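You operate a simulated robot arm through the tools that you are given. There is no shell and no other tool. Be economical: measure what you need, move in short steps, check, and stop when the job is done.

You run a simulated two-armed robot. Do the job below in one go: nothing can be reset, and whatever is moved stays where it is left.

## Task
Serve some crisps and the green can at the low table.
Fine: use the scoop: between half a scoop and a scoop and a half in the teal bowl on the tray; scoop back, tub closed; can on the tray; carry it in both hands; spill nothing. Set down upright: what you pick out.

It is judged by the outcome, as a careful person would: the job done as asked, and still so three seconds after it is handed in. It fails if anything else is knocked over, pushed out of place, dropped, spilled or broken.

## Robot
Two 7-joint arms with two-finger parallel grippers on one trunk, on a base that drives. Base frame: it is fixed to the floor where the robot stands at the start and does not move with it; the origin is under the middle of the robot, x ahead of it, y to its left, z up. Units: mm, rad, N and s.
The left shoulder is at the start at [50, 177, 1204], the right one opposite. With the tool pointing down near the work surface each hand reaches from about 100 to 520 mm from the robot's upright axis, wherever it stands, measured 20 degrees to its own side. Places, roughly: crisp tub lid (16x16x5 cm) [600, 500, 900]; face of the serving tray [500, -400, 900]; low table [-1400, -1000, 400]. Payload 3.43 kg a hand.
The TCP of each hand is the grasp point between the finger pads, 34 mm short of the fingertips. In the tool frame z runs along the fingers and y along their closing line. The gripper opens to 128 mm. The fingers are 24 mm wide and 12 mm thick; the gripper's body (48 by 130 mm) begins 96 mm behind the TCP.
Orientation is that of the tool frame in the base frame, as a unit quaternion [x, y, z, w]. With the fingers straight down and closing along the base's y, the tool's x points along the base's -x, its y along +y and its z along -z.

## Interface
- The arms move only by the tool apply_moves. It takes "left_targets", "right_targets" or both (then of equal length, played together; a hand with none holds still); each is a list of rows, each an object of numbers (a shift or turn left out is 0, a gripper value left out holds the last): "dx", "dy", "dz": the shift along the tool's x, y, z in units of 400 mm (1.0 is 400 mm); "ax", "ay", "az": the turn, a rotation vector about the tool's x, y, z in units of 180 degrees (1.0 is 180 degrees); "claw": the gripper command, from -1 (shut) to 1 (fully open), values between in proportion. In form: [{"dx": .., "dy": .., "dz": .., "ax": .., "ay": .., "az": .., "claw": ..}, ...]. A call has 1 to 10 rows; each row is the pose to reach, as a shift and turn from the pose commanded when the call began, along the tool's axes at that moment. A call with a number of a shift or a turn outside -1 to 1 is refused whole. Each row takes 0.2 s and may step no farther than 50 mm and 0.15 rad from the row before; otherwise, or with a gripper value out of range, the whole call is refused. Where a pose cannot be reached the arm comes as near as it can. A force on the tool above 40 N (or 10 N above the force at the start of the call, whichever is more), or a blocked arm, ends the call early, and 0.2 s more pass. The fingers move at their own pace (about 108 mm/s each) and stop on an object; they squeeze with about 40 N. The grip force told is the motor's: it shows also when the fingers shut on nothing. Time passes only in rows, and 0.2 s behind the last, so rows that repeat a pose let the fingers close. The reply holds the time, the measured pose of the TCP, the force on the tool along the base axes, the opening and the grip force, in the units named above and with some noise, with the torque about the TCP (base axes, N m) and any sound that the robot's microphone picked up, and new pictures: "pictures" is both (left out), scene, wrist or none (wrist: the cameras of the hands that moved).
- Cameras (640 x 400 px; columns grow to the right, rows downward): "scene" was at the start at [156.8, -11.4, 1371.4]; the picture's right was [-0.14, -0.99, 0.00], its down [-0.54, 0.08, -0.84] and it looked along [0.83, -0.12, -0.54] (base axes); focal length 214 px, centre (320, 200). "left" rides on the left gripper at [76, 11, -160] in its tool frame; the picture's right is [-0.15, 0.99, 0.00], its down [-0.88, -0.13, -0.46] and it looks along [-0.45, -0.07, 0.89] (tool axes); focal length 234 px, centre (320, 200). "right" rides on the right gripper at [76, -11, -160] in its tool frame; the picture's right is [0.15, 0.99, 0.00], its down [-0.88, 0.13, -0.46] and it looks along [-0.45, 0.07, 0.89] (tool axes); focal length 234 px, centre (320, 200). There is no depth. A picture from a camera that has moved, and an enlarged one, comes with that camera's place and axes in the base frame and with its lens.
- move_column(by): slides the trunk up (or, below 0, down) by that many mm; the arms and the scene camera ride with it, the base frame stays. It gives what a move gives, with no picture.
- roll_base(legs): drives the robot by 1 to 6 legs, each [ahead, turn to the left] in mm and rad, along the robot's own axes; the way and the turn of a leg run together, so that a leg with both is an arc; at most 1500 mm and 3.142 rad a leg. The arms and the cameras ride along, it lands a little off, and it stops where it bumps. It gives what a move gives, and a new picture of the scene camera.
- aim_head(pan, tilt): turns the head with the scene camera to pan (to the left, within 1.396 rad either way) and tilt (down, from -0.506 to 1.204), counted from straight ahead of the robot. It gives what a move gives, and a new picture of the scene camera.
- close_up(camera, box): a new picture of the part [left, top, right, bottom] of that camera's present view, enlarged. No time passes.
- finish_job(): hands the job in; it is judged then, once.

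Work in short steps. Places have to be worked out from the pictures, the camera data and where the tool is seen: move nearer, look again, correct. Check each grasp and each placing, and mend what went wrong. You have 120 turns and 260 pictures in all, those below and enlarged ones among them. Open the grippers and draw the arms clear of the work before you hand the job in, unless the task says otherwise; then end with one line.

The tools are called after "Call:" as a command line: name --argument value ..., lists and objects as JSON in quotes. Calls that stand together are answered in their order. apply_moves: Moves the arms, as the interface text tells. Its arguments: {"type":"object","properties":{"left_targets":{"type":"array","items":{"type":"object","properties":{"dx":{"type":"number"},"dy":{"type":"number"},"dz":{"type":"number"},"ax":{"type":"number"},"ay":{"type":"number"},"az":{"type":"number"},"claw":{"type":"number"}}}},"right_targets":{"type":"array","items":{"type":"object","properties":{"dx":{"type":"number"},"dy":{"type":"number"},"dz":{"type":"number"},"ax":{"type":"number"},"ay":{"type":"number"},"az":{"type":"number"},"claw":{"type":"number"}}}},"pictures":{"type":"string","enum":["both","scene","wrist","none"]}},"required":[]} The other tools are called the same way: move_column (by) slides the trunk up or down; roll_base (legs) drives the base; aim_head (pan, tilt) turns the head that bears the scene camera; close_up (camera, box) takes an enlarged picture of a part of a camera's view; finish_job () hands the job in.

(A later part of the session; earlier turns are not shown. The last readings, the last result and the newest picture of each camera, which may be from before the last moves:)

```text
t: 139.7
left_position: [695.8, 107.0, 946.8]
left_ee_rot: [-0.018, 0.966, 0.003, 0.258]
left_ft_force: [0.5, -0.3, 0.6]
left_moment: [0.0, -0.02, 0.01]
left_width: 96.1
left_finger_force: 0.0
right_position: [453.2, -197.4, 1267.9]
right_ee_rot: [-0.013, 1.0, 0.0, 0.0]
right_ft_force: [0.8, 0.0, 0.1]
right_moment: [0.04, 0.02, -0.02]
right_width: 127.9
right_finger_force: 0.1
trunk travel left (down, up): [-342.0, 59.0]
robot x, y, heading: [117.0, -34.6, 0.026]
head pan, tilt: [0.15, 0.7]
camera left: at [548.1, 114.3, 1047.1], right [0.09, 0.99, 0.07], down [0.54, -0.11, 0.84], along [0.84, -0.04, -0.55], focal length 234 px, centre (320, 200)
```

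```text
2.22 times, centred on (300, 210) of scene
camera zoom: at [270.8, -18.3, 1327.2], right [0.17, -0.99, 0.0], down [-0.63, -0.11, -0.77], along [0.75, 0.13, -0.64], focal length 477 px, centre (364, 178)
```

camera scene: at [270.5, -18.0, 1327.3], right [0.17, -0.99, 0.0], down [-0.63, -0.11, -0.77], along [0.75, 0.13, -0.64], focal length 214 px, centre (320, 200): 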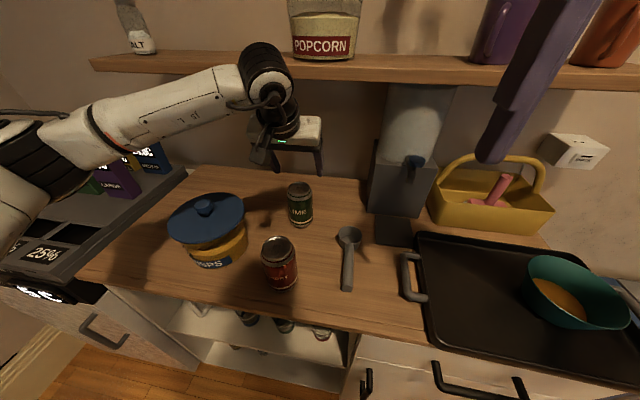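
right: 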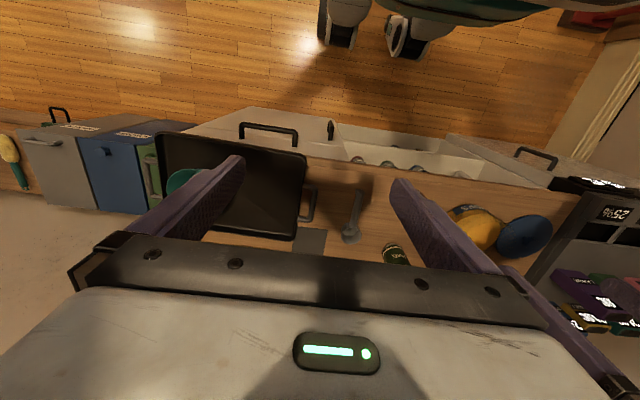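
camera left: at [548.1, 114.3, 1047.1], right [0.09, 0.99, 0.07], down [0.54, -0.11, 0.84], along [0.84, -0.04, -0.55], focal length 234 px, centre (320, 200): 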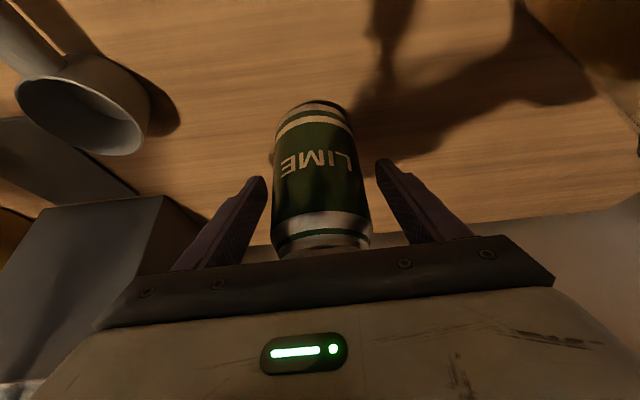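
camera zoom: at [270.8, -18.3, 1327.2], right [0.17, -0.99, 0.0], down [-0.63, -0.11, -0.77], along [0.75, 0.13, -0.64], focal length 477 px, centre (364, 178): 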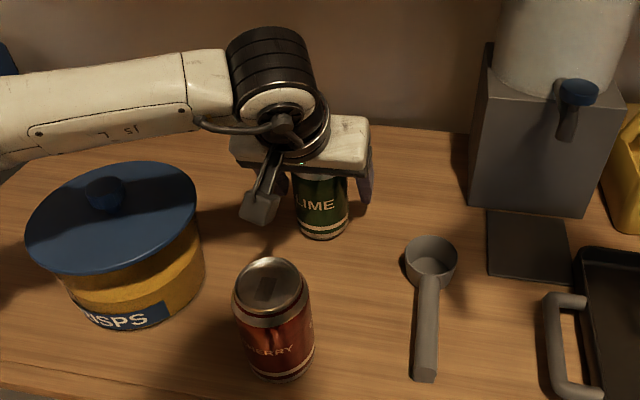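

The can is centred between the fingers. Closing.

Call:
apply_moves --left_targets '[{"claw": -1}, {"claw": -1}, {"claw": -1}, {"claw": -1}]' --pictures "none"

Call:
apply_moves --left_targets '[{"dx": -0.04, "dz": -0.07}, {"dx": -0.08, "dz": -0.14}, {"dx": -0.125, "dz": -0.2165}, {"dx": -0.125, "dz": -0.2165}]' --pictures "both"

```text
t: 140.7
left_position: [694.8, 108.2, 947.7]
left_ee_rot: [-0.019, 0.965, 0.003, 0.26]
left_ft_force: [-0.4, 0.2, 0.1]
left_moment: [0.05, 0.02, 0.01]
left_width: 64.0
left_finger_force: 40.2
right_position: [452.7, -198.0, 1268.5]
right_ee_rot: [-0.012, 1.0, 0.001, 0.0]
right_ft_force: [0.0, 0.2, -0.8]
right_moment: [-0.04, 0.03, 0.02]
right_width: 127.9
right_finger_force: 0.0
trunk travel left (down, up): [-342.0, 59.0]
robot x, y, heading: [118.5, -38.0, 0.019]
head pan, tilt: [0.15, 0.7]
```

```text
t: 141.7
left_position: [695.3, 105.6, 1043.7]
left_ee_rot: [-0.018, 0.966, 0.002, 0.258]
left_ft_force: [0.1, 0.1, -3.3]
left_moment: [-0.02, 0.0, -0.01]
left_width: 63.7
left_finger_force: 39.8
right_position: [453.7, -197.0, 1267.6]
right_ee_rot: [-0.012, 1.0, 0.001, 0.0]
right_ft_force: [0.9, 0.5, -0.5]
right_moment: [-0.04, -0.02, 0.01]
right_width: 128.0
right_finger_force: 0.1
trunk travel left (down, up): [-342.0, 59.0]
robot x, y, heading: [122.1, -34.2, 0.027]
head pan, tilt: [0.15, 0.7]
camera scene: at [271.4, -18.0, 1327.1], right [0.17, -0.99, 0.0], down [-0.64, -0.11, -0.76], along [0.75, 0.13, -0.64], focal length 214 px, centre (320, 200)
camera left: at [548.2, 113.0, 1144.5], right [0.09, 0.99, 0.07], down [0.54, -0.11, 0.83], along [0.84, -0.04, -0.55], focal length 234 px, centre (320, 200)
```

scene: 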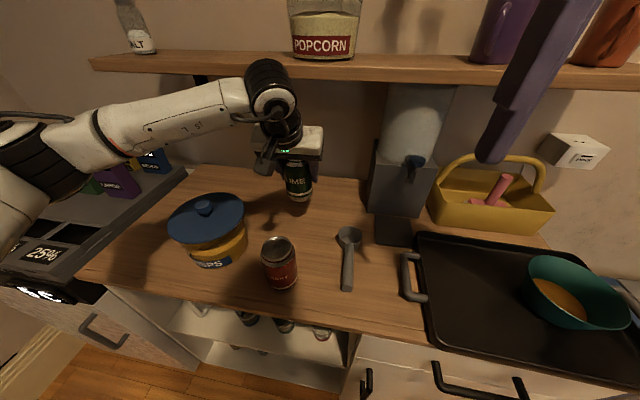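
left: 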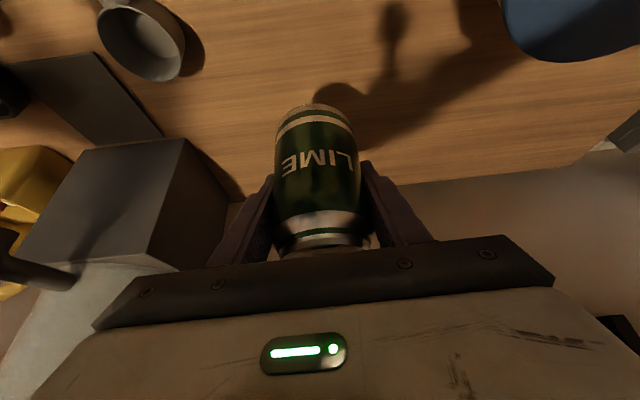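

Can is held (about 330 g). I'll raise it and draw it in, then back away from the counter.

Call:
apply_moves --left_targets '[{"dx": 0.024, "dy": 0.017, "dz": -0.091}, {"dx": 0.049, "dy": 0.033, "dz": -0.182}, {"dx": 0.073, "dy": 0.05, "dz": -0.273}, {"dx": 0.073, "dy": 0.05, "dz": -0.273}]' --pictures "none"

Call:
roll_base --legs '[[-125, 0], [0, -1.57], [395, 0], [0, 1.55]]'

Call:
aim_head --pan 0.0 --tilt 0.75

```text
t: 142.7
left_position: [615.7, 124.4, 1124.1]
left_ee_rot: [-0.017, 0.966, 0.004, 0.258]
left_ft_force: [-0.5, -0.6, -3.6]
left_moment: [0.0, 0.0, 0.0]
left_width: 64.0
left_finger_force: 39.4
right_position: [454.4, -196.8, 1268.5]
right_ee_rot: [-0.013, 1.0, 0.001, 0.0]
right_ft_force: [-0.5, 0.2, -0.4]
right_moment: [-0.01, -0.03, -0.04]
right_width: 128.0
right_finger_force: 0.0
trunk travel left (down, up): [-342.0, 59.0]
robot x, y, heading: [117.9, -37.1, 0.025]
head pan, tilt: [0.15, 0.7]
```

```text
t: 153.7
left_position: [496.3, -245.4, 1125.5]
left_ee_rot: [-0.044, 0.965, 0.01, 0.259]
left_ft_force: [1.0, 0.5, -3.3]
left_moment: [0.01, 0.0, 0.0]
left_width: 64.0
left_finger_force: 39.9
right_position: [352.5, -577.4, 1268.3]
right_ee_rot: [-0.04, 0.999, 0.001, -0.001]
right_ft_force: [0.2, 0.0, 0.2]
right_moment: [0.04, -0.02, 0.0]
right_width: 128.1
right_finger_force: 0.1
trunk travel left (down, up): [-342.0, 59.0]
robot x, y, heading: [7.4, -432.7, 0.076]
head pan, tilt: [0.15, 0.7]
camera scene: at [160.5, -408.2, 1327.1], right [0.23, -0.97, 0.0], down [-0.63, -0.15, -0.76], along [0.74, 0.17, -0.64], focal length 214 px, centre (320, 200)
```

scene: 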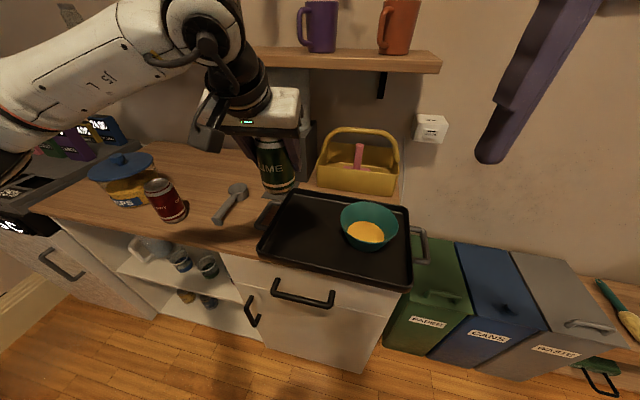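

```text
t: 154.4
left_position: [496.2, -247.1, 1123.8]
left_ee_rot: [-0.044, 0.965, 0.01, 0.257]
left_ft_force: [0.4, -0.4, -3.0]
left_moment: [-0.03, -0.03, 0.0]
left_width: 64.0
left_finger_force: 39.9
right_position: [354.0, -578.5, 1268.5]
right_ee_rot: [-0.04, 0.999, 0.001, -0.001]
right_ft_force: [1.0, -0.3, 0.1]
right_moment: [0.0, 0.03, -0.02]
right_width: 127.8
right_finger_force: 0.1
trunk travel left (down, up): [-342.0, 59.0]
robot x, y, heading: [9.0, -437.2, 0.081]
head pan, tilt: [0.0, 0.75]
camera scene: at [160.4, -421.0, 1322.9], right [0.08, -1.0, 0.0], down [-0.68, -0.05, -0.73], along [0.73, 0.06, -0.68], focal length 214 px, centre (320, 200)
```

scene: 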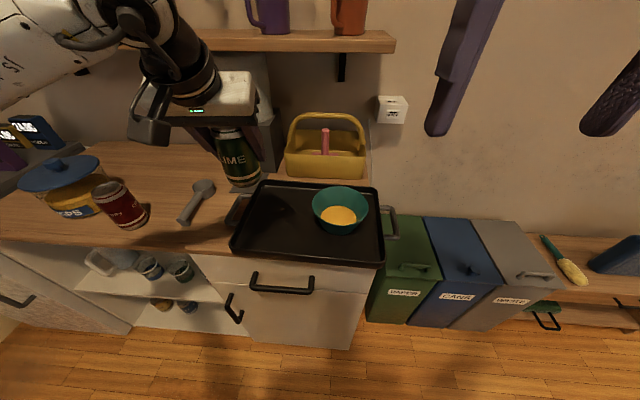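

Correct heading by -0.08 and drive ahead 45 mm, putting the can over the tray's left half at about (555,-286).

Call:
roll_base --legs '[[0, -0.08], [45, 0]]'

Call:
close_up --camera "left" --box '[0, 0, 640, 400]'

```text
t: 155.8
left_position: [556.1, -285.9, 1122.9]
left_ee_rot: [-0.006, 0.966, 0.0, 0.258]
left_ft_force: [-0.8, 0.3, -2.9]
left_moment: [0.03, 0.01, 0.0]
left_width: 63.9
left_finger_force: 40.2
right_position: [385.8, -604.0, 1268.1]
right_ee_rot: [0.0, 1.0, 0.001, -0.001]
right_ft_force: [0.8, 0.2, 0.6]
right_moment: [0.01, 0.06, 0.02]
right_width: 128.1
right_finger_force: 0.1
trunk travel left (down, up): [-342.0, 59.0]
robot x, y, heading: [51.8, -437.1, 0.002]
head pan, tilt: [0.0, 0.75]
camera scene: at [207.3, -433.4, 1322.7], right [0.0, -1.0, 0.0], down [-0.68, 0.0, -0.73], along [0.73, 0.0, -0.68], focal length 214 px, centre (320, 200)
```

scene: 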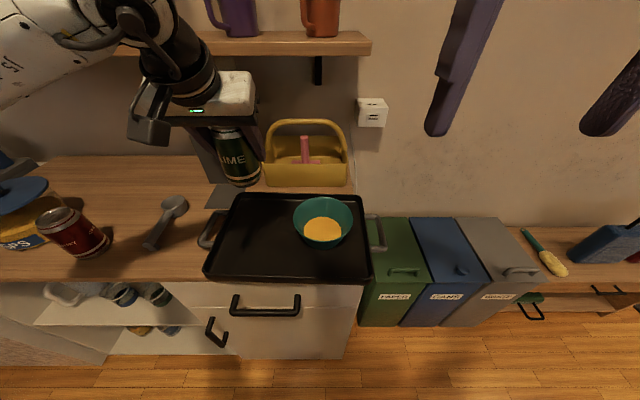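

```text
1.00 times, centred on (320, 200) of left (not enlarged: the box is as wide or as high as the picture)
camera zoom: at [409.6, -276.0, 1223.6], right [0.12, 0.99, 0.07], down [0.54, -0.12, 0.83], along [0.84, -0.06, -0.55], focal length 234 px, centre (320, 200)
```

zoom: 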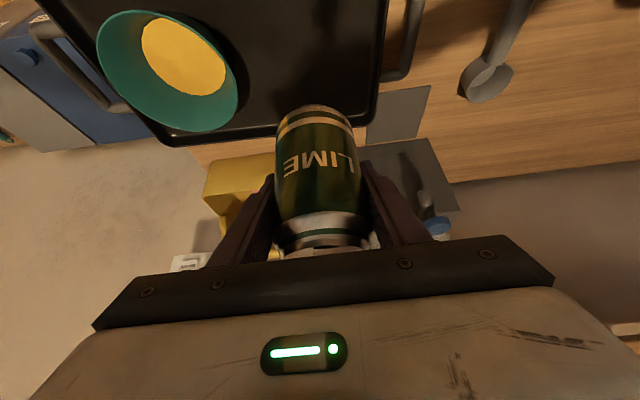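

Position is good, clear of the bowl and tray wall. Lowering with the trunk.

Call:
move_column --by -148

Call:
close_up --camera "scene" --box '[180, 80, 380, 230]'

Call:
move_column --by -8

```text
t: 157.5
left_position: [554.8, -286.7, 976.5]
left_ee_rot: [-0.006, 0.966, 0.001, 0.259]
left_ft_force: [-0.1, 0.5, -3.7]
left_moment: [-0.01, -0.01, 0.0]
left_width: 63.8
left_finger_force: 39.8
right_position: [385.3, -604.3, 1120.0]
right_ee_rot: [-0.001, 1.0, 0.001, -0.001]
right_ft_force: [-0.2, -0.5, 0.2]
right_moment: [0.0, 0.02, 0.0]
right_width: 128.0
right_finger_force: 0.0
trunk travel left (down, up): [-194.0, 207.0]
robot x, y, heading: [55.4, -433.0, -0.001]
head pan, tilt: [0.0, 0.75]
```

```text
2.67 times, centred on (280, 155) of scene
camera zoom: at [205.9, -433.3, 1175.0], right [0.0, -1.0, 0.0], down [-0.68, 0.0, -0.73], along [0.73, 0.0, -0.68], focal length 572 px, centre (427, 320)
```

zoom: 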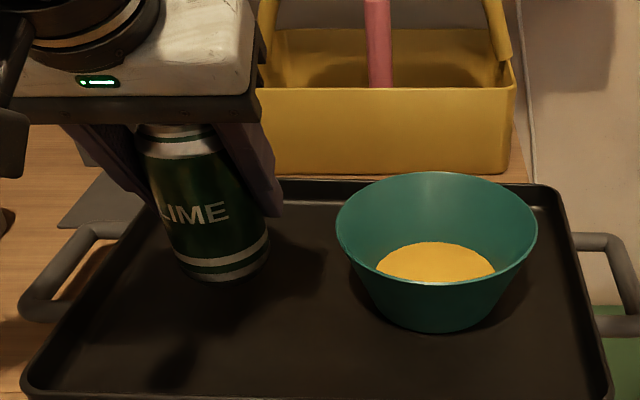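

```text
t: 158.1
left_position: [555.0, -286.0, 967.8]
left_ee_rot: [-0.005, 0.966, 0.0, 0.259]
left_ft_force: [-0.1, -1.0, -4.6]
left_moment: [0.02, -0.01, 0.01]
left_width: 63.7
left_finger_force: 39.9
right_position: [384.9, -605.0, 1111.7]
right_ee_rot: [-0.002, 1.0, 0.001, 0.0]
right_ft_force: [-0.3, 0.4, 0.4]
right_moment: [0.01, -0.06, -0.05]
right_width: 127.6
right_finger_force: 0.0
trunk travel left (down, up): [-186.0, 215.0]
robot x, y, heading: [53.8, -433.3, -0.004]
head pan, tilt: [0.0, 0.75]
```

No contact yet. Continuing down in small steps.

Call:
move_column --by -6

Call:
move_column --by -3

Call:
move_column --by -2

```text
t: 158.6
left_position: [554.8, -286.2, 961.6]
left_ee_rot: [-0.006, 0.966, 0.001, 0.26]
left_ft_force: [0.9, 0.2, -3.4]
left_moment: [-0.02, 0.01, 0.02]
left_width: 63.8
left_finger_force: 39.6
right_position: [385.3, -603.7, 1106.6]
right_ee_rot: [-0.001, 1.0, 0.0, 0.0]
right_ft_force: [0.0, 0.5, -0.7]
right_moment: [0.02, 0.01, 0.02]
right_width: 128.3
right_finger_force: 0.0
trunk travel left (down, up): [-180.0, 221.0]
robot x, y, heading: [55.9, -433.7, 0.001]
head pan, tilt: [0.0, 0.75]
```

```text
t: 159.1
left_position: [555.3, -285.8, 958.6]
left_ee_rot: [-0.005, 0.966, 0.0, 0.259]
left_ft_force: [0.1, 0.1, -4.1]
left_moment: [-0.03, -0.03, -0.02]
left_width: 63.7
left_finger_force: 40.0
right_position: [386.0, -603.6, 1103.5]
right_ee_rot: [-0.001, 1.0, 0.002, 0.0]
right_ft_force: [0.8, -1.1, -0.2]
right_moment: [-0.02, 0.0, -0.02]
right_width: 128.0
right_finger_force: 0.0
trunk travel left (down, up): [-177.0, 224.0]
robot x, y, heading: [52.9, -433.9, -0.003]
head pan, tilt: [0.0, 0.75]
```

```text
t: 159.6
left_position: [555.0, -287.0, 956.9]
left_ee_rot: [-0.006, 0.966, 0.001, 0.258]
left_ft_force: [-0.1, 0.4, -2.6]
left_moment: [0.02, 0.02, 0.01]
left_width: 63.8
left_finger_force: 40.0
right_position: [385.1, -604.7, 1101.6]
right_ee_rot: [-0.001, 1.0, 0.0, 0.0]
right_ft_force: [-0.3, 0.6, 0.5]
right_moment: [-0.02, 0.04, 0.0]
right_width: 128.0
right_finger_force: 0.0
trunk travel left (down, up): [-175.0, 226.0]
robot x, y, heading: [53.1, -432.4, -0.002]
head pan, tilt: [0.0, 0.75]
```

Still hanging (about 3 N). A couple more millimetres.

Call:
move_column --by -2

Call:
move_column --by -1.5

Call:
move_column --by -1.5

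```text
t: 160.2
left_position: [554.4, -285.7, 956.5]
left_ee_rot: [-0.007, 0.966, 0.001, 0.26]
left_ft_force: [-0.5, 0.7, 4.1]
left_moment: [0.13, -0.1, 0.02]
left_width: 63.9
left_finger_force: 40.3
right_position: [384.6, -603.4, 1098.5]
right_ee_rot: [-0.001, 1.0, 0.001, -0.001]
right_ft_force: [0.3, -0.4, 0.1]
right_moment: [-0.02, -0.01, -0.02]
right_width: 128.0
right_finger_force: 0.0
trunk travel left (down, up): [-173.0, 228.0]
robot x, y, heading: [55.9, -436.6, -0.0]
head pan, tilt: [0.0, 0.75]
```

```text
t: 160.7
left_position: [554.2, -286.1, 956.2]
left_ee_rot: [-0.006, 0.965, 0.0, 0.261]
left_ft_force: [0.2, 1.2, 13.0]
left_moment: [0.15, -0.22, 0.03]
left_width: 63.9
left_finger_force: 40.5
right_position: [383.9, -603.7, 1099.0]
right_ee_rot: [-0.001, 1.0, 0.001, 0.002]
right_ft_force: [-0.3, 0.1, 0.5]
right_moment: [0.01, 0.0, 0.0]
right_width: 127.9
right_finger_force: 0.2
trunk travel left (down, up): [-171.0, 230.0]
robot x, y, heading: [54.2, -432.0, 0.001]
head pan, tilt: [0.0, 0.75]
```

```text
t: 161.2
left_position: [553.8, -286.9, 955.7]
left_ee_rot: [-0.006, 0.965, 0.0, 0.263]
left_ft_force: [0.7, 2.0, 22.6]
left_moment: [0.3, -0.33, 0.04]
left_width: 63.8
left_finger_force: 39.9
right_position: [382.8, -604.9, 1096.6]
right_ee_rot: [0.0, 1.0, 0.001, 0.001]
right_ft_force: [0.1, 0.6, 0.3]
right_moment: [-0.01, 0.0, -0.01]
right_width: 128.2
right_finger_force: 0.0
trunk travel left (down, up): [-170.0, 231.0]
robot x, y, heading: [53.2, -436.4, 0.001]
head pan, tilt: [0.0, 0.75]
```

The can is standing on the tray (face z≈889). I'll ease up 1.5 mm, open, and rise straight up.

Call:
move_column --by 1.5

Call:
apply_moves --left_targets '[{"claw": 0.1}, {"claw": 0.2}, {"claw": 0.35}, {"claw": 0.35}]' --pictures "none"

Call:
move_column --by 130

Call:
close_up --camera "scene" --box '[180, 130, 420, 310]'

Call:
close_up --camera "right" --box '[0, 0, 640, 400]'

```text
t: 161.7
left_position: [555.3, -286.4, 955.1]
left_ee_rot: [-0.007, 0.965, 0.001, 0.262]
left_ft_force: [1.3, 1.1, 21.6]
left_moment: [0.15, -0.5, -0.02]
left_width: 64.1
left_finger_force: 39.8
right_position: [383.6, -604.0, 1098.3]
right_ee_rot: [-0.001, 1.0, 0.001, 0.001]
right_ft_force: [-0.5, -0.5, -0.4]
right_moment: [0.02, 0.02, 0.02]
right_width: 128.2
right_finger_force: 0.0
trunk travel left (down, up): [-171.0, 230.0]
robot x, y, heading: [53.2, -439.1, -0.004]
head pan, tilt: [0.0, 0.75]
```

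```text
t: 162.7
left_position: [554.3, -287.0, 953.3]
left_ee_rot: [-0.006, 0.966, 0.001, 0.259]
left_ft_force: [0.0, 0.2, -0.2]
left_moment: [-0.04, 0.02, -0.03]
left_width: 86.6
left_finger_force: 0.0
right_position: [384.8, -604.5, 1098.5]
right_ee_rot: [-0.001, 1.0, 0.001, 0.0]
right_ft_force: [-0.5, -0.7, 0.1]
right_moment: [-0.01, 0.0, 0.04]
right_width: 128.1
right_finger_force: 0.0
trunk travel left (down, up): [-171.0, 230.0]
robot x, y, heading: [55.2, -433.8, -0.004]
head pan, tilt: [0.0, 0.75]
```

```text
t: 164.3
left_position: [555.3, -285.9, 1083.6]
left_ee_rot: [-0.006, 0.966, 0.001, 0.259]
left_ft_force: [0.3, -0.1, -0.1]
left_moment: [-0.02, 0.02, -0.07]
left_width: 86.3
left_finger_force: 0.1
right_position: [385.2, -603.5, 1227.3]
right_ee_rot: [-0.001, 1.0, 0.001, 0.0]
right_ft_force: [-0.6, 0.1, 0.4]
right_moment: [0.04, 0.01, 0.03]
right_width: 127.9
right_finger_force: 0.1
trunk travel left (down, up): [-302.0, 100.0]
robot x, y, heading: [56.7, -437.7, 0.001]
head pan, tilt: [0.0, 0.75]
```

```text
2.22 times, centred on (300, 220) of scene
camera zoom: at [205.9, -433.4, 1282.4], right [0.0, -1.0, 0.0], down [-0.68, 0.0, -0.73], along [0.73, 0.0, -0.68], focal length 477 px, centre (364, 156)
```

zoom: 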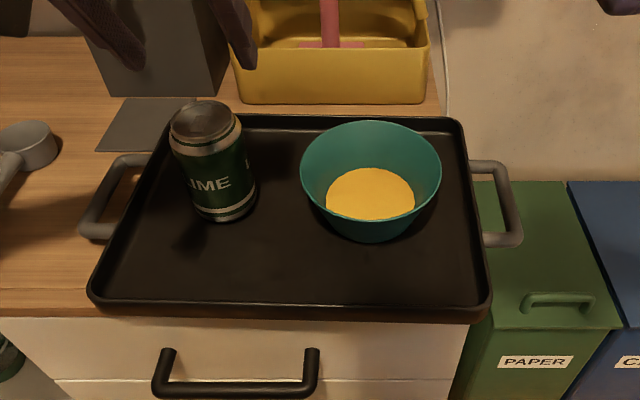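

```text
1.00 times, centred on (320, 200) of right (not enlarged: the box is as wide or as high as the picture)
camera zoom: at [310.5, -615.4, 1388.5], right [-0.15, 0.99, 0.0], down [0.88, 0.13, 0.46], along [0.45, 0.07, -0.89], focal length 234 px, centre (320, 200)
```

zoom: 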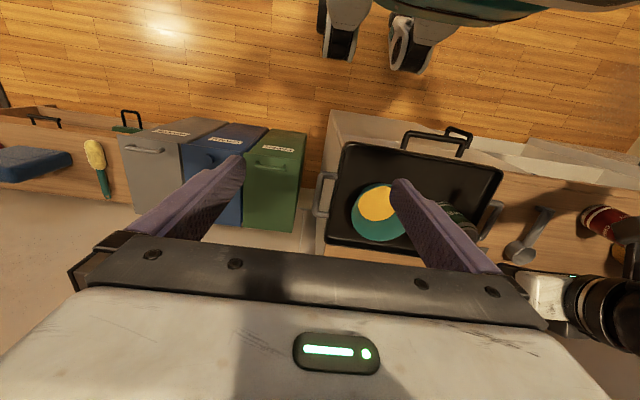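

Can and bowl stand well on the tray. Next, the tray handles, with bars near y=-154 and y=-588 (mid x≈549). I'll centre the robot at y≈-371, backing off first.

Call:
roll_base --legs '[[-120, 0], [0, 0.5], [133, 0], [0, -0.5]]'

Call:
close_up --camera "scene" --box '[160, 130, 480, 310]'

```text
t: 169.2
left_position: [551.3, -213.7, 1084.1]
left_ee_rot: [-0.011, 0.966, 0.002, 0.258]
left_ft_force: [0.2, -0.9, -0.4]
left_moment: [-0.02, 0.01, 0.04]
left_width: 86.2
left_finger_force: 0.1
right_position: [385.4, -535.1, 1227.6]
right_ee_rot: [-0.007, 1.0, 0.001, 0.0]
right_ft_force: [0.9, -0.5, 0.0]
right_moment: [0.0, 0.03, -0.04]
right_width: 128.1
right_finger_force: 0.1
trunk travel left (down, up): [-302.0, 100.0]
robot x, y, heading: [50.7, -372.0, 0.013]
head pan, tilt: [0.0, 0.75]
camera scene: at [203.9, -366.9, 1282.5], right [0.01, -1.0, 0.0], down [-0.68, -0.01, -0.73], along [0.73, 0.01, -0.68], focal length 214 px, centre (320, 200)
```

scene: 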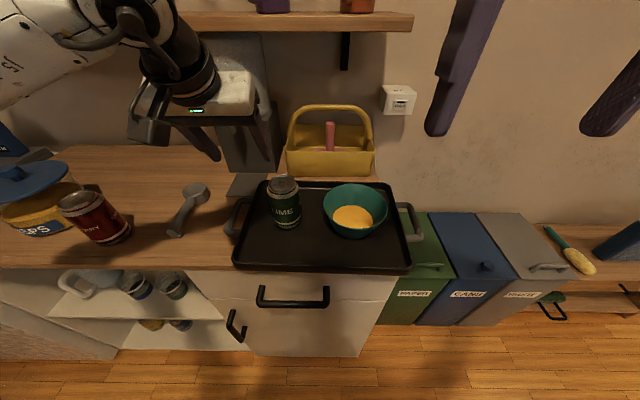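

```text
2.00 times, centred on (320, 220) of scene
camera zoom: at [203.9, -366.9, 1282.5], right [0.01, -1.0, 0.0], down [-0.68, -0.01, -0.73], along [0.73, 0.01, -0.68], focal length 429 px, centre (320, 160)
```

zoom: 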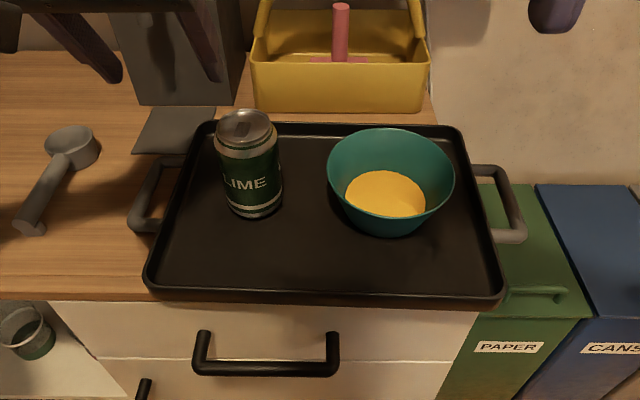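

Bringing both hands above the handles with a 60° tilt and about 34 mm opening.

Call:
apply_moves --left_targets '[{"dx": 0.0156, "dy": 0.0214, "dz": 0.0256, "claw": -0.47}, {"dx": 0.0311, "dy": 0.0429, "dz": 0.0511}, {"dx": 0.0467, "dy": 0.0643, "dz": 0.0767}, {"dx": 0.0623, "dy": 0.0857, "dz": 0.1023}, {"dx": 0.0779, "dy": 0.1071, "dz": 0.1279}, {"dx": 0.0934, "dy": 0.1286, "dz": 0.1534}, {"dx": 0.109, "dy": 0.15, "dz": 0.179}, {"dx": 0.109, "dy": 0.15, "dz": 0.179}]' --right_targets '[{"dx": -0.0586, "dy": -0.0189, "dz": 0.0811, "ay": -0.0238, "claw": -0.47}, {"dx": -0.1171, "dy": -0.0379, "dz": 0.1621, "ay": -0.0476}, {"dx": -0.1757, "dy": -0.0568, "dz": 0.2432, "ay": -0.0714}, {"dx": -0.2343, "dy": -0.0757, "dz": 0.3243, "ay": -0.0952}, {"dx": -0.2929, "dy": -0.0946, "dz": 0.4054, "ay": -0.119}, {"dx": -0.3514, "dy": -0.1136, "dz": 0.4864, "ay": -0.1429}, {"dx": -0.41, "dy": -0.1325, "dz": 0.5675, "ay": -0.1667}, {"dx": -0.41, "dy": -0.1325, "dz": 0.5675, "ay": -0.1667}]' --pictures "both"

```text
t: 171.0
left_position: [547.7, -157.3, 999.1]
left_ee_rot: [-0.011, 0.966, 0.001, 0.259]
left_ft_force: [0.0, -0.1, 1.6]
left_moment: [-0.02, -0.01, 0.04]
left_width: 34.1
left_finger_force: 0.0
right_position: [549.1, -587.2, 998.8]
right_ee_rot: [-0.007, 0.966, 0.003, 0.259]
right_ft_force: [0.8, -0.4, 0.9]
right_moment: [0.02, -0.01, 0.0]
right_width: 34.2
right_finger_force: 0.1
trunk travel left (down, up): [-302.0, 100.0]
robot x, y, heading: [53.3, -371.6, 0.009]
head pan, tilt: [0.0, 0.75]
camera scene: at [203.8, -366.5, 1282.5], right [0.01, -1.0, 0.0], down [-0.68, -0.01, -0.73], along [0.73, 0.01, -0.68], focal length 214 px, centre (320, 200)
camera right: at [405.0, -599.7, 1099.8], right [-0.14, 0.99, -0.07], down [0.53, 0.14, 0.84], along [0.84, 0.08, -0.54], focal length 234 px, centre (320, 200)
camera left: at [401.3, -148.1, 1099.7], right [0.1, 0.99, 0.07], down [0.54, -0.12, 0.84], along [0.84, -0.05, -0.55], focal length 234 px, centre (320, 200)
```

scene: 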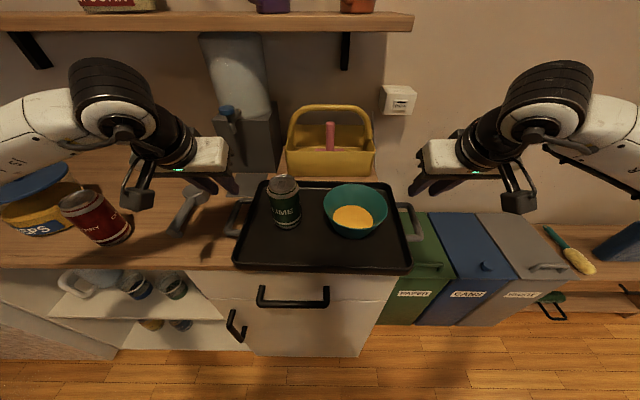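
right: 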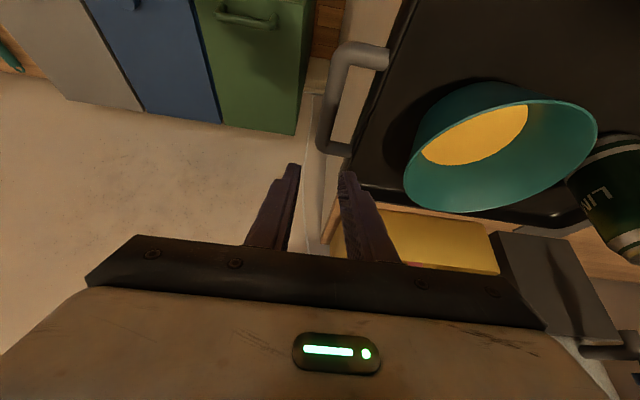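
left: 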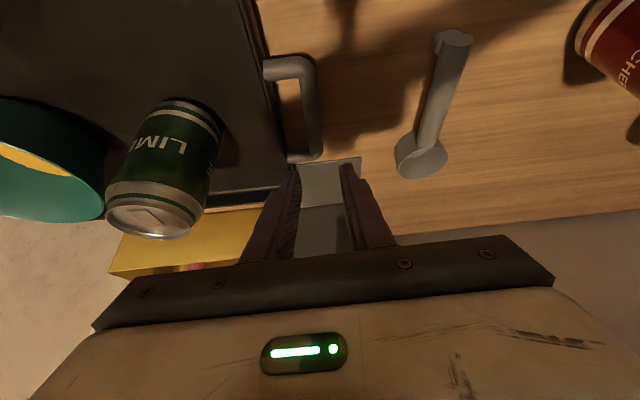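

Both handles show in the wrist views. Enlarging to measure.

Call:
close_up --camera "left" --box '[240, 40, 400, 200]'

Call:
close_up --camera "right" --box '[260, 30, 420, 190]'

Call:
close_up --camera "scene" --box '[180, 140, 460, 280]'

```text
2.50 times, centred on (320, 120) of left
camera zoom: at [401.3, -148.1, 1099.7], right [0.1, 0.99, 0.07], down [0.54, -0.12, 0.84], along [0.84, -0.05, -0.55], focal length 585 px, centre (320, 400)
```

zoom: 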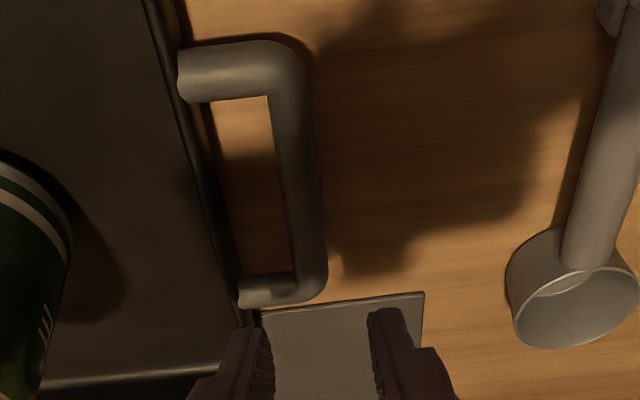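

```text
2.50 times, centred on (340, 110) of right
camera zoom: at [405.0, -599.7, 1099.8], right [-0.14, 0.99, -0.07], down [0.53, 0.14, 0.84], along [0.84, 0.08, -0.54], focal length 585 px, centre (270, 425)
```

zoom: 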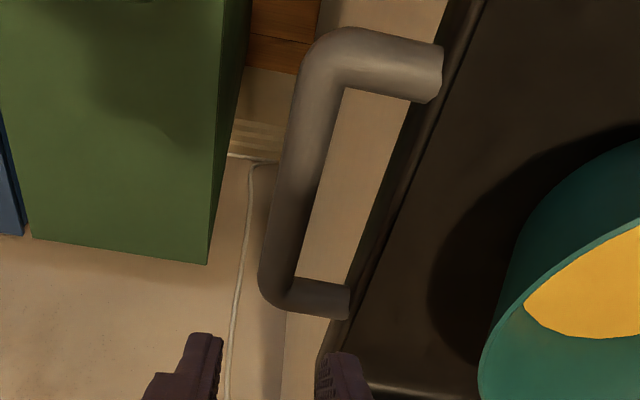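

```text
2.29 times, centred on (320, 210) of scene
camera zoom: at [203.8, -366.5, 1282.5], right [0.01, -1.0, 0.0], down [-0.68, -0.01, -0.73], along [0.73, 0.01, -0.68], focal length 490 px, centre (320, 177)
```

zoom: 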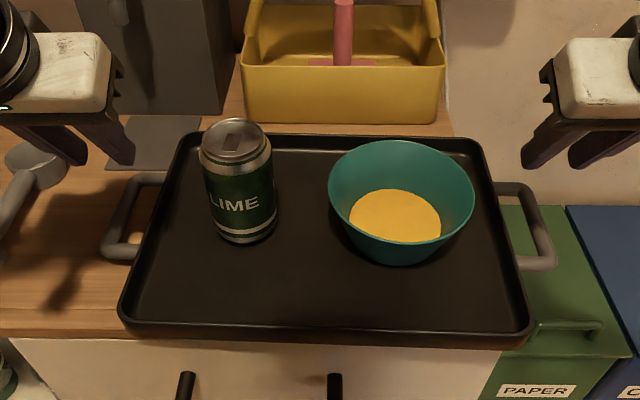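

Bars sit at about y=-157 (left) and y=-585 (right), z≈912, mid x≈547. I'll descend both hands to TCP z=922 with 30 mm opening.

Call:
apply_moves --left_targets '[{"dx": 0.0, "claw": -0.53}, {"dx": 0.035, "dy": 0.001, "dz": 0.053}, {"dx": 0.07, "dy": 0.001, "dz": 0.107}, {"dx": 0.09, "dy": 0.001, "dz": 0.137}, {"dx": 0.1065, "dy": 0.001, "dz": 0.161}, {"dx": 0.1065, "dy": 0.001, "dz": 0.161}]' --right_targets '[{"dx": 0.0, "claw": -0.53}, {"dx": 0.036, "dy": 0.0055, "dz": 0.053}, {"dx": 0.072, "dy": 0.0055, "dz": 0.106}, {"dx": 0.093, "dy": 0.0055, "dz": 0.136}, {"dx": 0.109, "dy": 0.0055, "dz": 0.159}, {"dx": 0.109, "dy": 0.0055, "dz": 0.159}]' --pictures "wrist"

Call:
close_up --camera "scene" --box '[180, 140, 460, 280]'

```text
t: 172.4
left_position: [542.2, -156.4, 923.8]
left_ee_rot: [-0.012, 0.966, 0.003, 0.259]
left_ft_force: [0.2, -0.3, 0.6]
left_moment: [0.0, 0.01, 0.02]
left_width: 30.1
left_finger_force: 0.1
right_position: [543.6, -583.0, 922.7]
right_ee_rot: [-0.006, 0.966, 0.003, 0.259]
right_ft_force: [0.5, 1.1, 0.0]
right_moment: [0.01, 0.04, 0.0]
right_width: 30.0
right_finger_force: 0.1
trunk travel left (down, up): [-302.0, 100.0]
robot x, y, heading: [46.8, -368.6, 0.011]
head pan, tilt: [0.0, 0.75]
camera right: at [400.3, -595.8, 1024.4], right [-0.14, 0.99, -0.07], down [0.53, 0.14, 0.84], along [0.83, 0.08, -0.55], focal length 234 px, centre (320, 200)
camera left: at [395.8, -147.8, 1023.0], right [0.1, 0.99, 0.07], down [0.54, -0.12, 0.83], along [0.84, -0.05, -0.55], focal length 234 px, centre (320, 200)
```

right: 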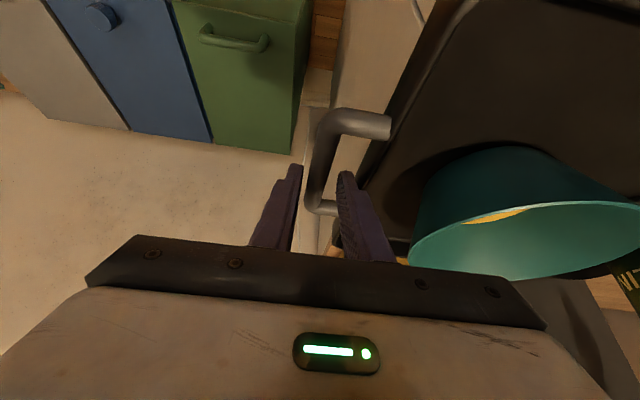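
left: 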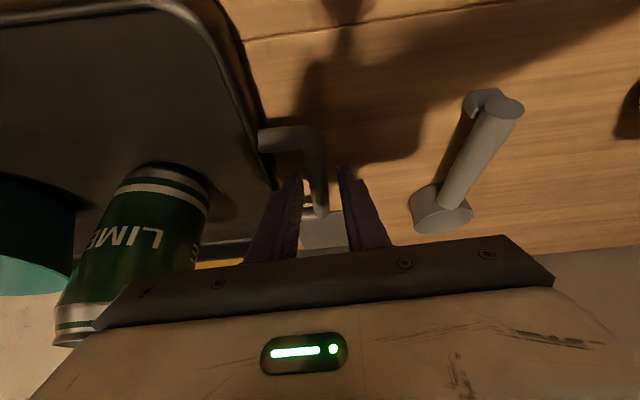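

```text
2.29 times, centred on (320, 210) of scene
camera zoom: at [203.9, -366.5, 1282.5], right [0.01, -1.0, 0.0], down [-0.68, -0.01, -0.73], along [0.73, 0.01, -0.68], focal length 490 px, centre (320, 177)
```

zoom: 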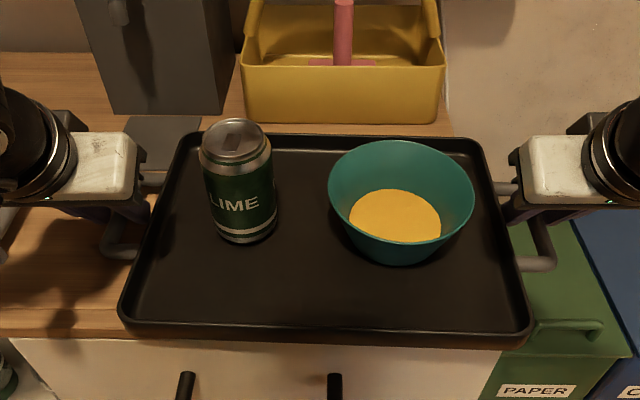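

Both handles are straddled. Closing both grippers together.

Call:
apply_moves --left_targets '[{"claw": -0.7}, {"claw": -1}, {"claw": -1}, {"claw": -1}]' --right_targets '[{"claw": -0.7}, {"claw": -1}, {"claw": -1}, {"claw": -1}]' --pictures "none"

Call:
close_up --camera "left" --box '[220, 100, 420, 260]'

Call:
close_up --camera "right" --box '[220, 100, 420, 260]'

```text
t: 173.4
left_position: [542.2, -156.1, 923.0]
left_ee_rot: [-0.01, 0.966, 0.002, 0.257]
left_ft_force: [-6.2, 2.1, 1.0]
left_moment: [0.03, -0.25, -1.18]
left_width: 16.2
left_finger_force: 39.8
right_position: [545.7, -583.8, 922.4]
right_ee_rot: [-0.005, 0.966, 0.003, 0.258]
right_ft_force: [5.9, -1.1, 1.2]
right_moment: [0.0, 0.01, -1.22]
right_width: 16.5
right_finger_force: 39.9
trunk travel left (down, up): [-302.0, 100.0]
robot x, y, heading: [56.0, -368.7, 0.007]
head pan, tilt: [0.0, 0.75]
```

```text
2.50 times, centred on (320, 180) of left
camera zoom: at [395.8, -148.0, 1023.2], right [0.1, 0.99, 0.07], down [0.54, -0.12, 0.83], along [0.84, -0.05, -0.55], focal length 585 px, centre (320, 250)
```

zoom: 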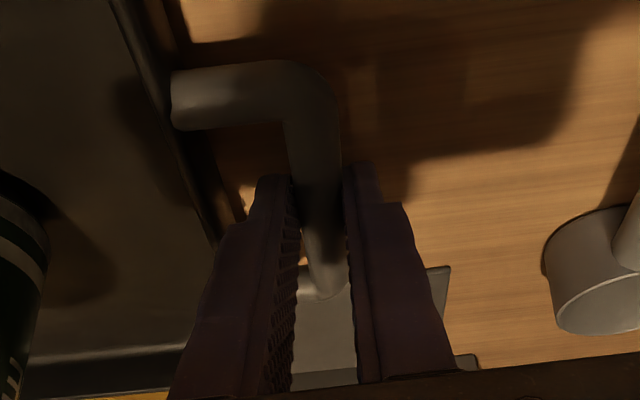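

```text
2.50 times, centred on (320, 180) of right
camera zoom: at [400.8, -596.3, 1024.5], right [-0.14, 0.99, -0.07], down [0.53, 0.13, 0.84], along [0.83, 0.08, -0.55], focal length 585 px, centre (320, 250)
```

zoom: 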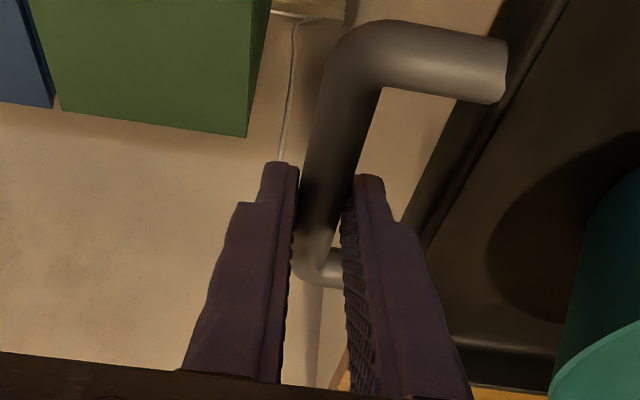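

Both bars are gripped at 16 mm. I'll lift a little with the trunk first and check the forces.

Call:
move_column --by 12

Call:
close_up --camera "scene" --box '[180, 140, 460, 280]'

```text
t: 174.0
left_position: [543.0, -155.6, 934.2]
left_ee_rot: [-0.012, 0.966, 0.002, 0.257]
left_ft_force: [-6.1, 3.3, -4.3]
left_moment: [0.03, -0.17, -1.11]
left_width: 15.9
left_finger_force: 39.9
right_position: [544.6, -582.5, 935.3]
right_ee_rot: [-0.006, 0.966, 0.003, 0.258]
right_ft_force: [6.9, -2.6, -3.6]
right_moment: [-0.02, 0.19, -1.18]
right_width: 16.4
right_finger_force: 39.8
trunk travel left (down, up): [-314.0, 88.0]
robot x, y, heading: [51.3, -368.4, 0.01]
head pan, tilt: [0.0, 0.75]
```

```text
2.29 times, centred on (320, 210) of scene
camera zoom: at [204.9, -366.5, 1294.3], right [0.01, -1.0, 0.0], down [-0.68, -0.01, -0.73], along [0.73, 0.01, -0.68], focal length 490 px, centre (320, 177)
```

zoom: 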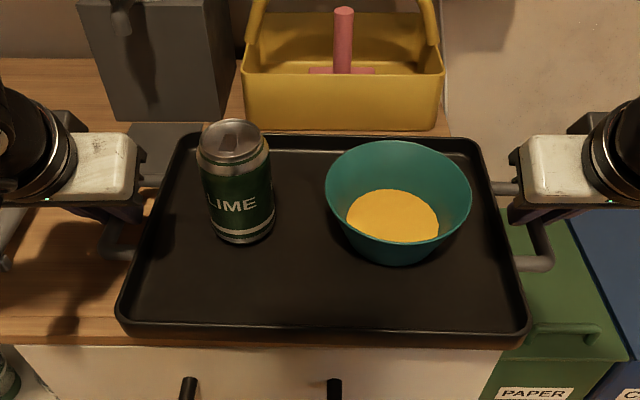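

Tray and contents are up and level, about 8 N in total. I'll raise 70 mm more, back away, and turn right toward the low table.

Call:
move_column --by 70

Call:
roll_base --legs '[[-380, 0]]'

Call:
roll_base --legs '[[0, -1.58]]'

Call:
aim_head --pan -1.0 --tilt 0.5

```text
t: 175.1
left_position: [543.0, -156.6, 1004.1]
left_ee_rot: [-0.012, 0.967, 0.002, 0.256]
left_ft_force: [-5.8, 3.9, -5.5]
left_moment: [0.12, 0.53, -1.07]
left_width: 15.9
left_finger_force: 39.5
right_position: [545.7, -582.9, 1004.8]
right_ee_rot: [-0.006, 0.966, 0.002, 0.258]
right_ft_force: [5.9, -3.3, -4.5]
right_moment: [-0.07, -0.51, -1.22]
right_width: 16.5
right_finger_force: 39.3
trunk travel left (down, up): [-384.0, 18.0]
robot x, y, heading: [52.8, -368.3, 0.013]
head pan, tilt: [0.0, 0.75]
```

```text
t: 177.5
left_position: [166.5, -158.5, 1005.1]
left_ee_rot: [-0.014, 0.966, 0.003, 0.258]
left_ft_force: [-4.8, 6.1, -5.0]
left_moment: [0.09, -0.1, -1.04]
left_width: 15.9
left_finger_force: 39.4
right_position: [170.6, -586.4, 1004.9]
right_ee_rot: [-0.009, 0.966, 0.003, 0.258]
right_ft_force: [4.3, -5.9, -3.9]
right_moment: [-0.05, 0.12, -1.23]
right_width: 16.5
right_finger_force: 39.9
trunk travel left (down, up): [-384.0, 18.0]
robot x, y, heading: [-322.3, -375.3, 0.016]
head pan, tilt: [0.0, 0.75]
camera scene: at [-172.0, -370.7, 1364.4], right [0.02, -1.0, 0.0], down [-0.68, -0.01, -0.73], along [0.73, 0.01, -0.68], focal length 214 px, centre (320, 200)
```

scene: 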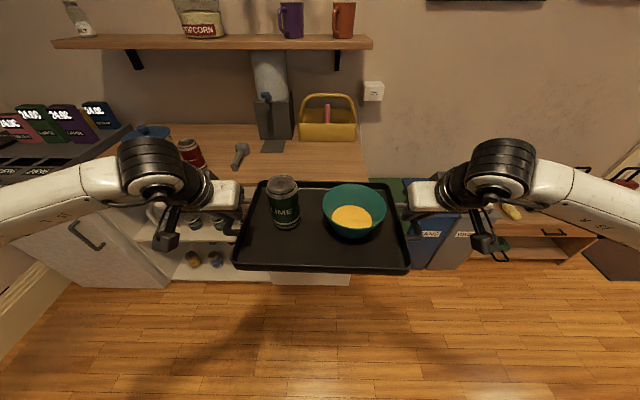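

```text
t: 181.7
left_position: [-109.8, -864.9, 1005.0]
left_ee_rot: [0.674, 0.692, -0.181, 0.184]
left_ft_force: [-0.6, 5.4, -3.9]
left_moment: [-0.15, 0.02, -1.12]
left_width: 16.2
left_finger_force: 40.3
right_position: [-536.2, -866.7, 1005.2]
right_ee_rot: [0.679, 0.687, -0.18, 0.184]
right_ft_force: [-0.3, -5.7, -3.9]
right_moment: [0.17, -0.04, -1.14]
right_width: 16.2
right_finger_force: 40.0
trunk travel left (down, up): [-384.0, 18.0]
robot x, y, heading: [-320.5, -377.0, -1.553]
head pan, tilt: [0.0, 0.75]
camera scene: at [-323.4, -526.7, 1364.3], right [-1.0, -0.01, 0.0], down [-0.01, 0.68, -0.73], along [0.01, -0.73, -0.68], focal length 214 px, centre (320, 200)
```

scene: 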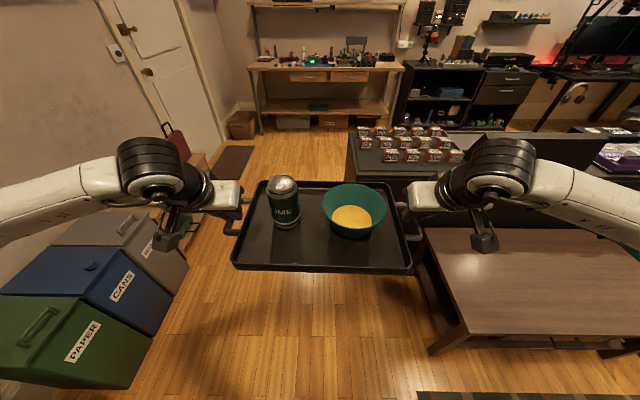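

```text
t: 183.0
left_position: [-108.7, -864.5, 1004.6]
left_ee_rot: [0.675, 0.691, -0.18, 0.183]
left_ft_force: [-1.1, 5.5, -4.2]
left_moment: [0.69, -0.05, -1.16]
left_width: 15.9
left_finger_force: 40.2
right_position: [-536.7, -866.3, 1005.6]
right_ee_rot: [0.679, 0.687, -0.181, 0.185]
right_ft_force: [0.5, -4.8, -4.0]
right_moment: [-0.69, 0.05, -1.18]
right_width: 16.4
right_finger_force: 40.2
trunk travel left (down, up): [-384.0, 18.0]
robot x, y, heading: [-321.6, -374.3, -1.56]
head pan, tilt: [-1.0, 0.499]
camera scene: at [-400.2, -494.0, 1386.3], right [-0.55, 0.83, 0.0], down [0.4, 0.26, -0.88], along [-0.73, -0.48, -0.48], focal length 214 px, centre (320, 200)
```

scene: 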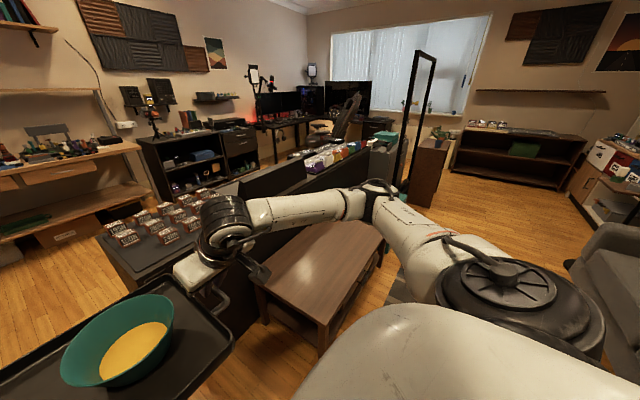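

The low table's near corner is at (-893,-787), with an empty top spanning x -895…-1800 and y -790…-1300. I'll drive to about (-1200,-475) and face it.

Call:
roll_base --legs '[[0, -1.467], [884, 0]]'

Call:
roll_base --legs '[[0, 1.457]]'

Call:
aim_head --pan 0 --tilt 0.9

```text
t: 191.3
left_position: [-1683.3, -713.1, 1003.9]
left_ee_rot: [0.965, 0.053, -0.257, 0.013]
left_ft_force: [5.5, 0.8, -5.3]
left_moment: [-0.02, -0.14, -1.1]
left_width: 16.1
left_finger_force: 40.4
right_position: [-1722.2, -287.5, 1004.5]
right_ee_rot: [0.965, 0.047, -0.259, 0.013]
right_ft_force: [-5.0, -0.6, -3.8]
right_moment: [0.0, 0.07, -1.13]
right_width: 16.2
right_finger_force: 40.1
trunk travel left (down, up): [-384.0, 18.0]
robot x, y, heading: [-1210.5, -458.3, -3.047]
head pan, tilt: [-1.0, 0.499]
camera scene: at [-1341.8, -393.8, 1386.3], right [0.79, 0.62, 0.0], down [0.3, -0.38, -0.88], along [-0.54, 0.69, -0.48], focal length 214 px, centre (320, 200)
```

scene: 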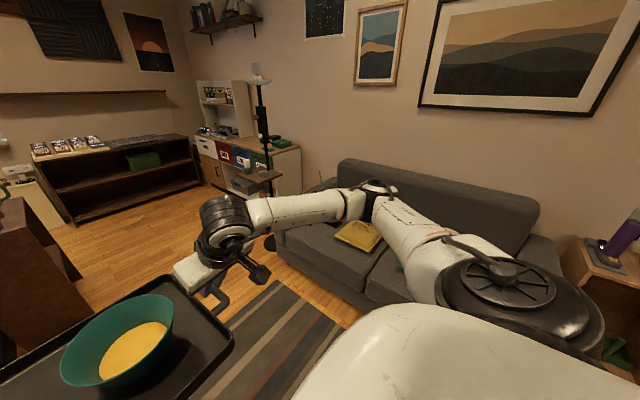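

```text
t: 195.3
left_position: [-1017.8, -956.3, 1005.0]
left_ee_rot: [0.688, 0.679, -0.183, 0.18]
left_ft_force: [0.1, 5.0, -5.2]
left_moment: [-0.11, 0.03, -1.1]
left_width: 15.8
left_finger_force: 40.5
right_position: [-1444.1, -945.7, 1004.8]
right_ee_rot: [0.692, 0.675, -0.184, 0.181]
right_ft_force: [0.4, -5.2, -3.6]
right_moment: [0.15, -0.05, -1.11]
right_width: 16.3
right_finger_force: 39.6
trunk travel left (down, up): [-384.0, 18.0]
robot x, y, heading: [-1211.6, -459.5, -1.594]
head pan, tilt: [-1.0, 0.499]
camera scene: at [-1294.1, -576.7, 1386.3], right [-0.52, 0.85, 0.0], down [0.41, 0.25, -0.88], along [-0.75, -0.46, -0.48], focal length 214 px, centre (320, 200)
```

scene: 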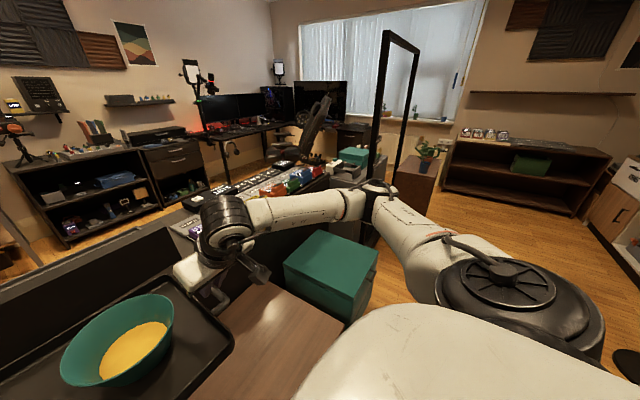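

```text
t: 196.6
left_position: [-1017.3, -956.7, 1003.6]
left_ee_rot: [0.688, 0.679, -0.183, 0.18]
left_ft_force: [-0.9, 6.1, -4.8]
left_moment: [0.71, -0.1, -1.15]
left_width: 15.8
left_finger_force: 39.7
right_position: [-1443.9, -946.0, 1005.3]
right_ee_rot: [0.691, 0.675, -0.184, 0.181]
right_ft_force: [-0.2, -5.3, -4.7]
right_moment: [-0.65, 0.03, -1.21]
right_width: 16.4
right_finger_force: 39.9
trunk travel left (down, up): [-384.0, 18.0]
robot x, y, heading: [-1218.5, -461.9, -1.594]
head pan, tilt: [0.0, 0.901]
camera scene: at [-1218.4, -604.9, 1352.4], right [-1.0, 0.02, 0.0], down [0.02, 0.78, -0.62], along [-0.02, -0.62, -0.78], focal length 214 px, centre (320, 200)
```

scene: 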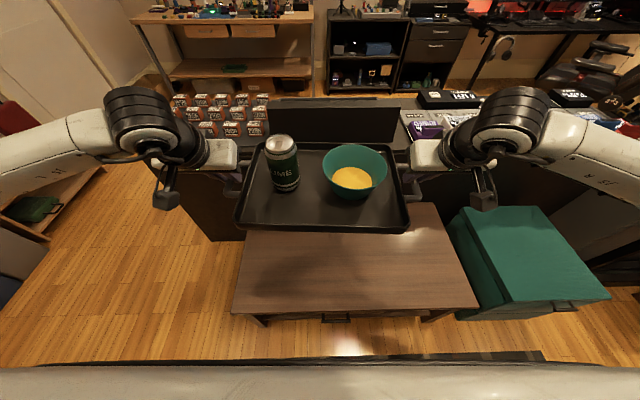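

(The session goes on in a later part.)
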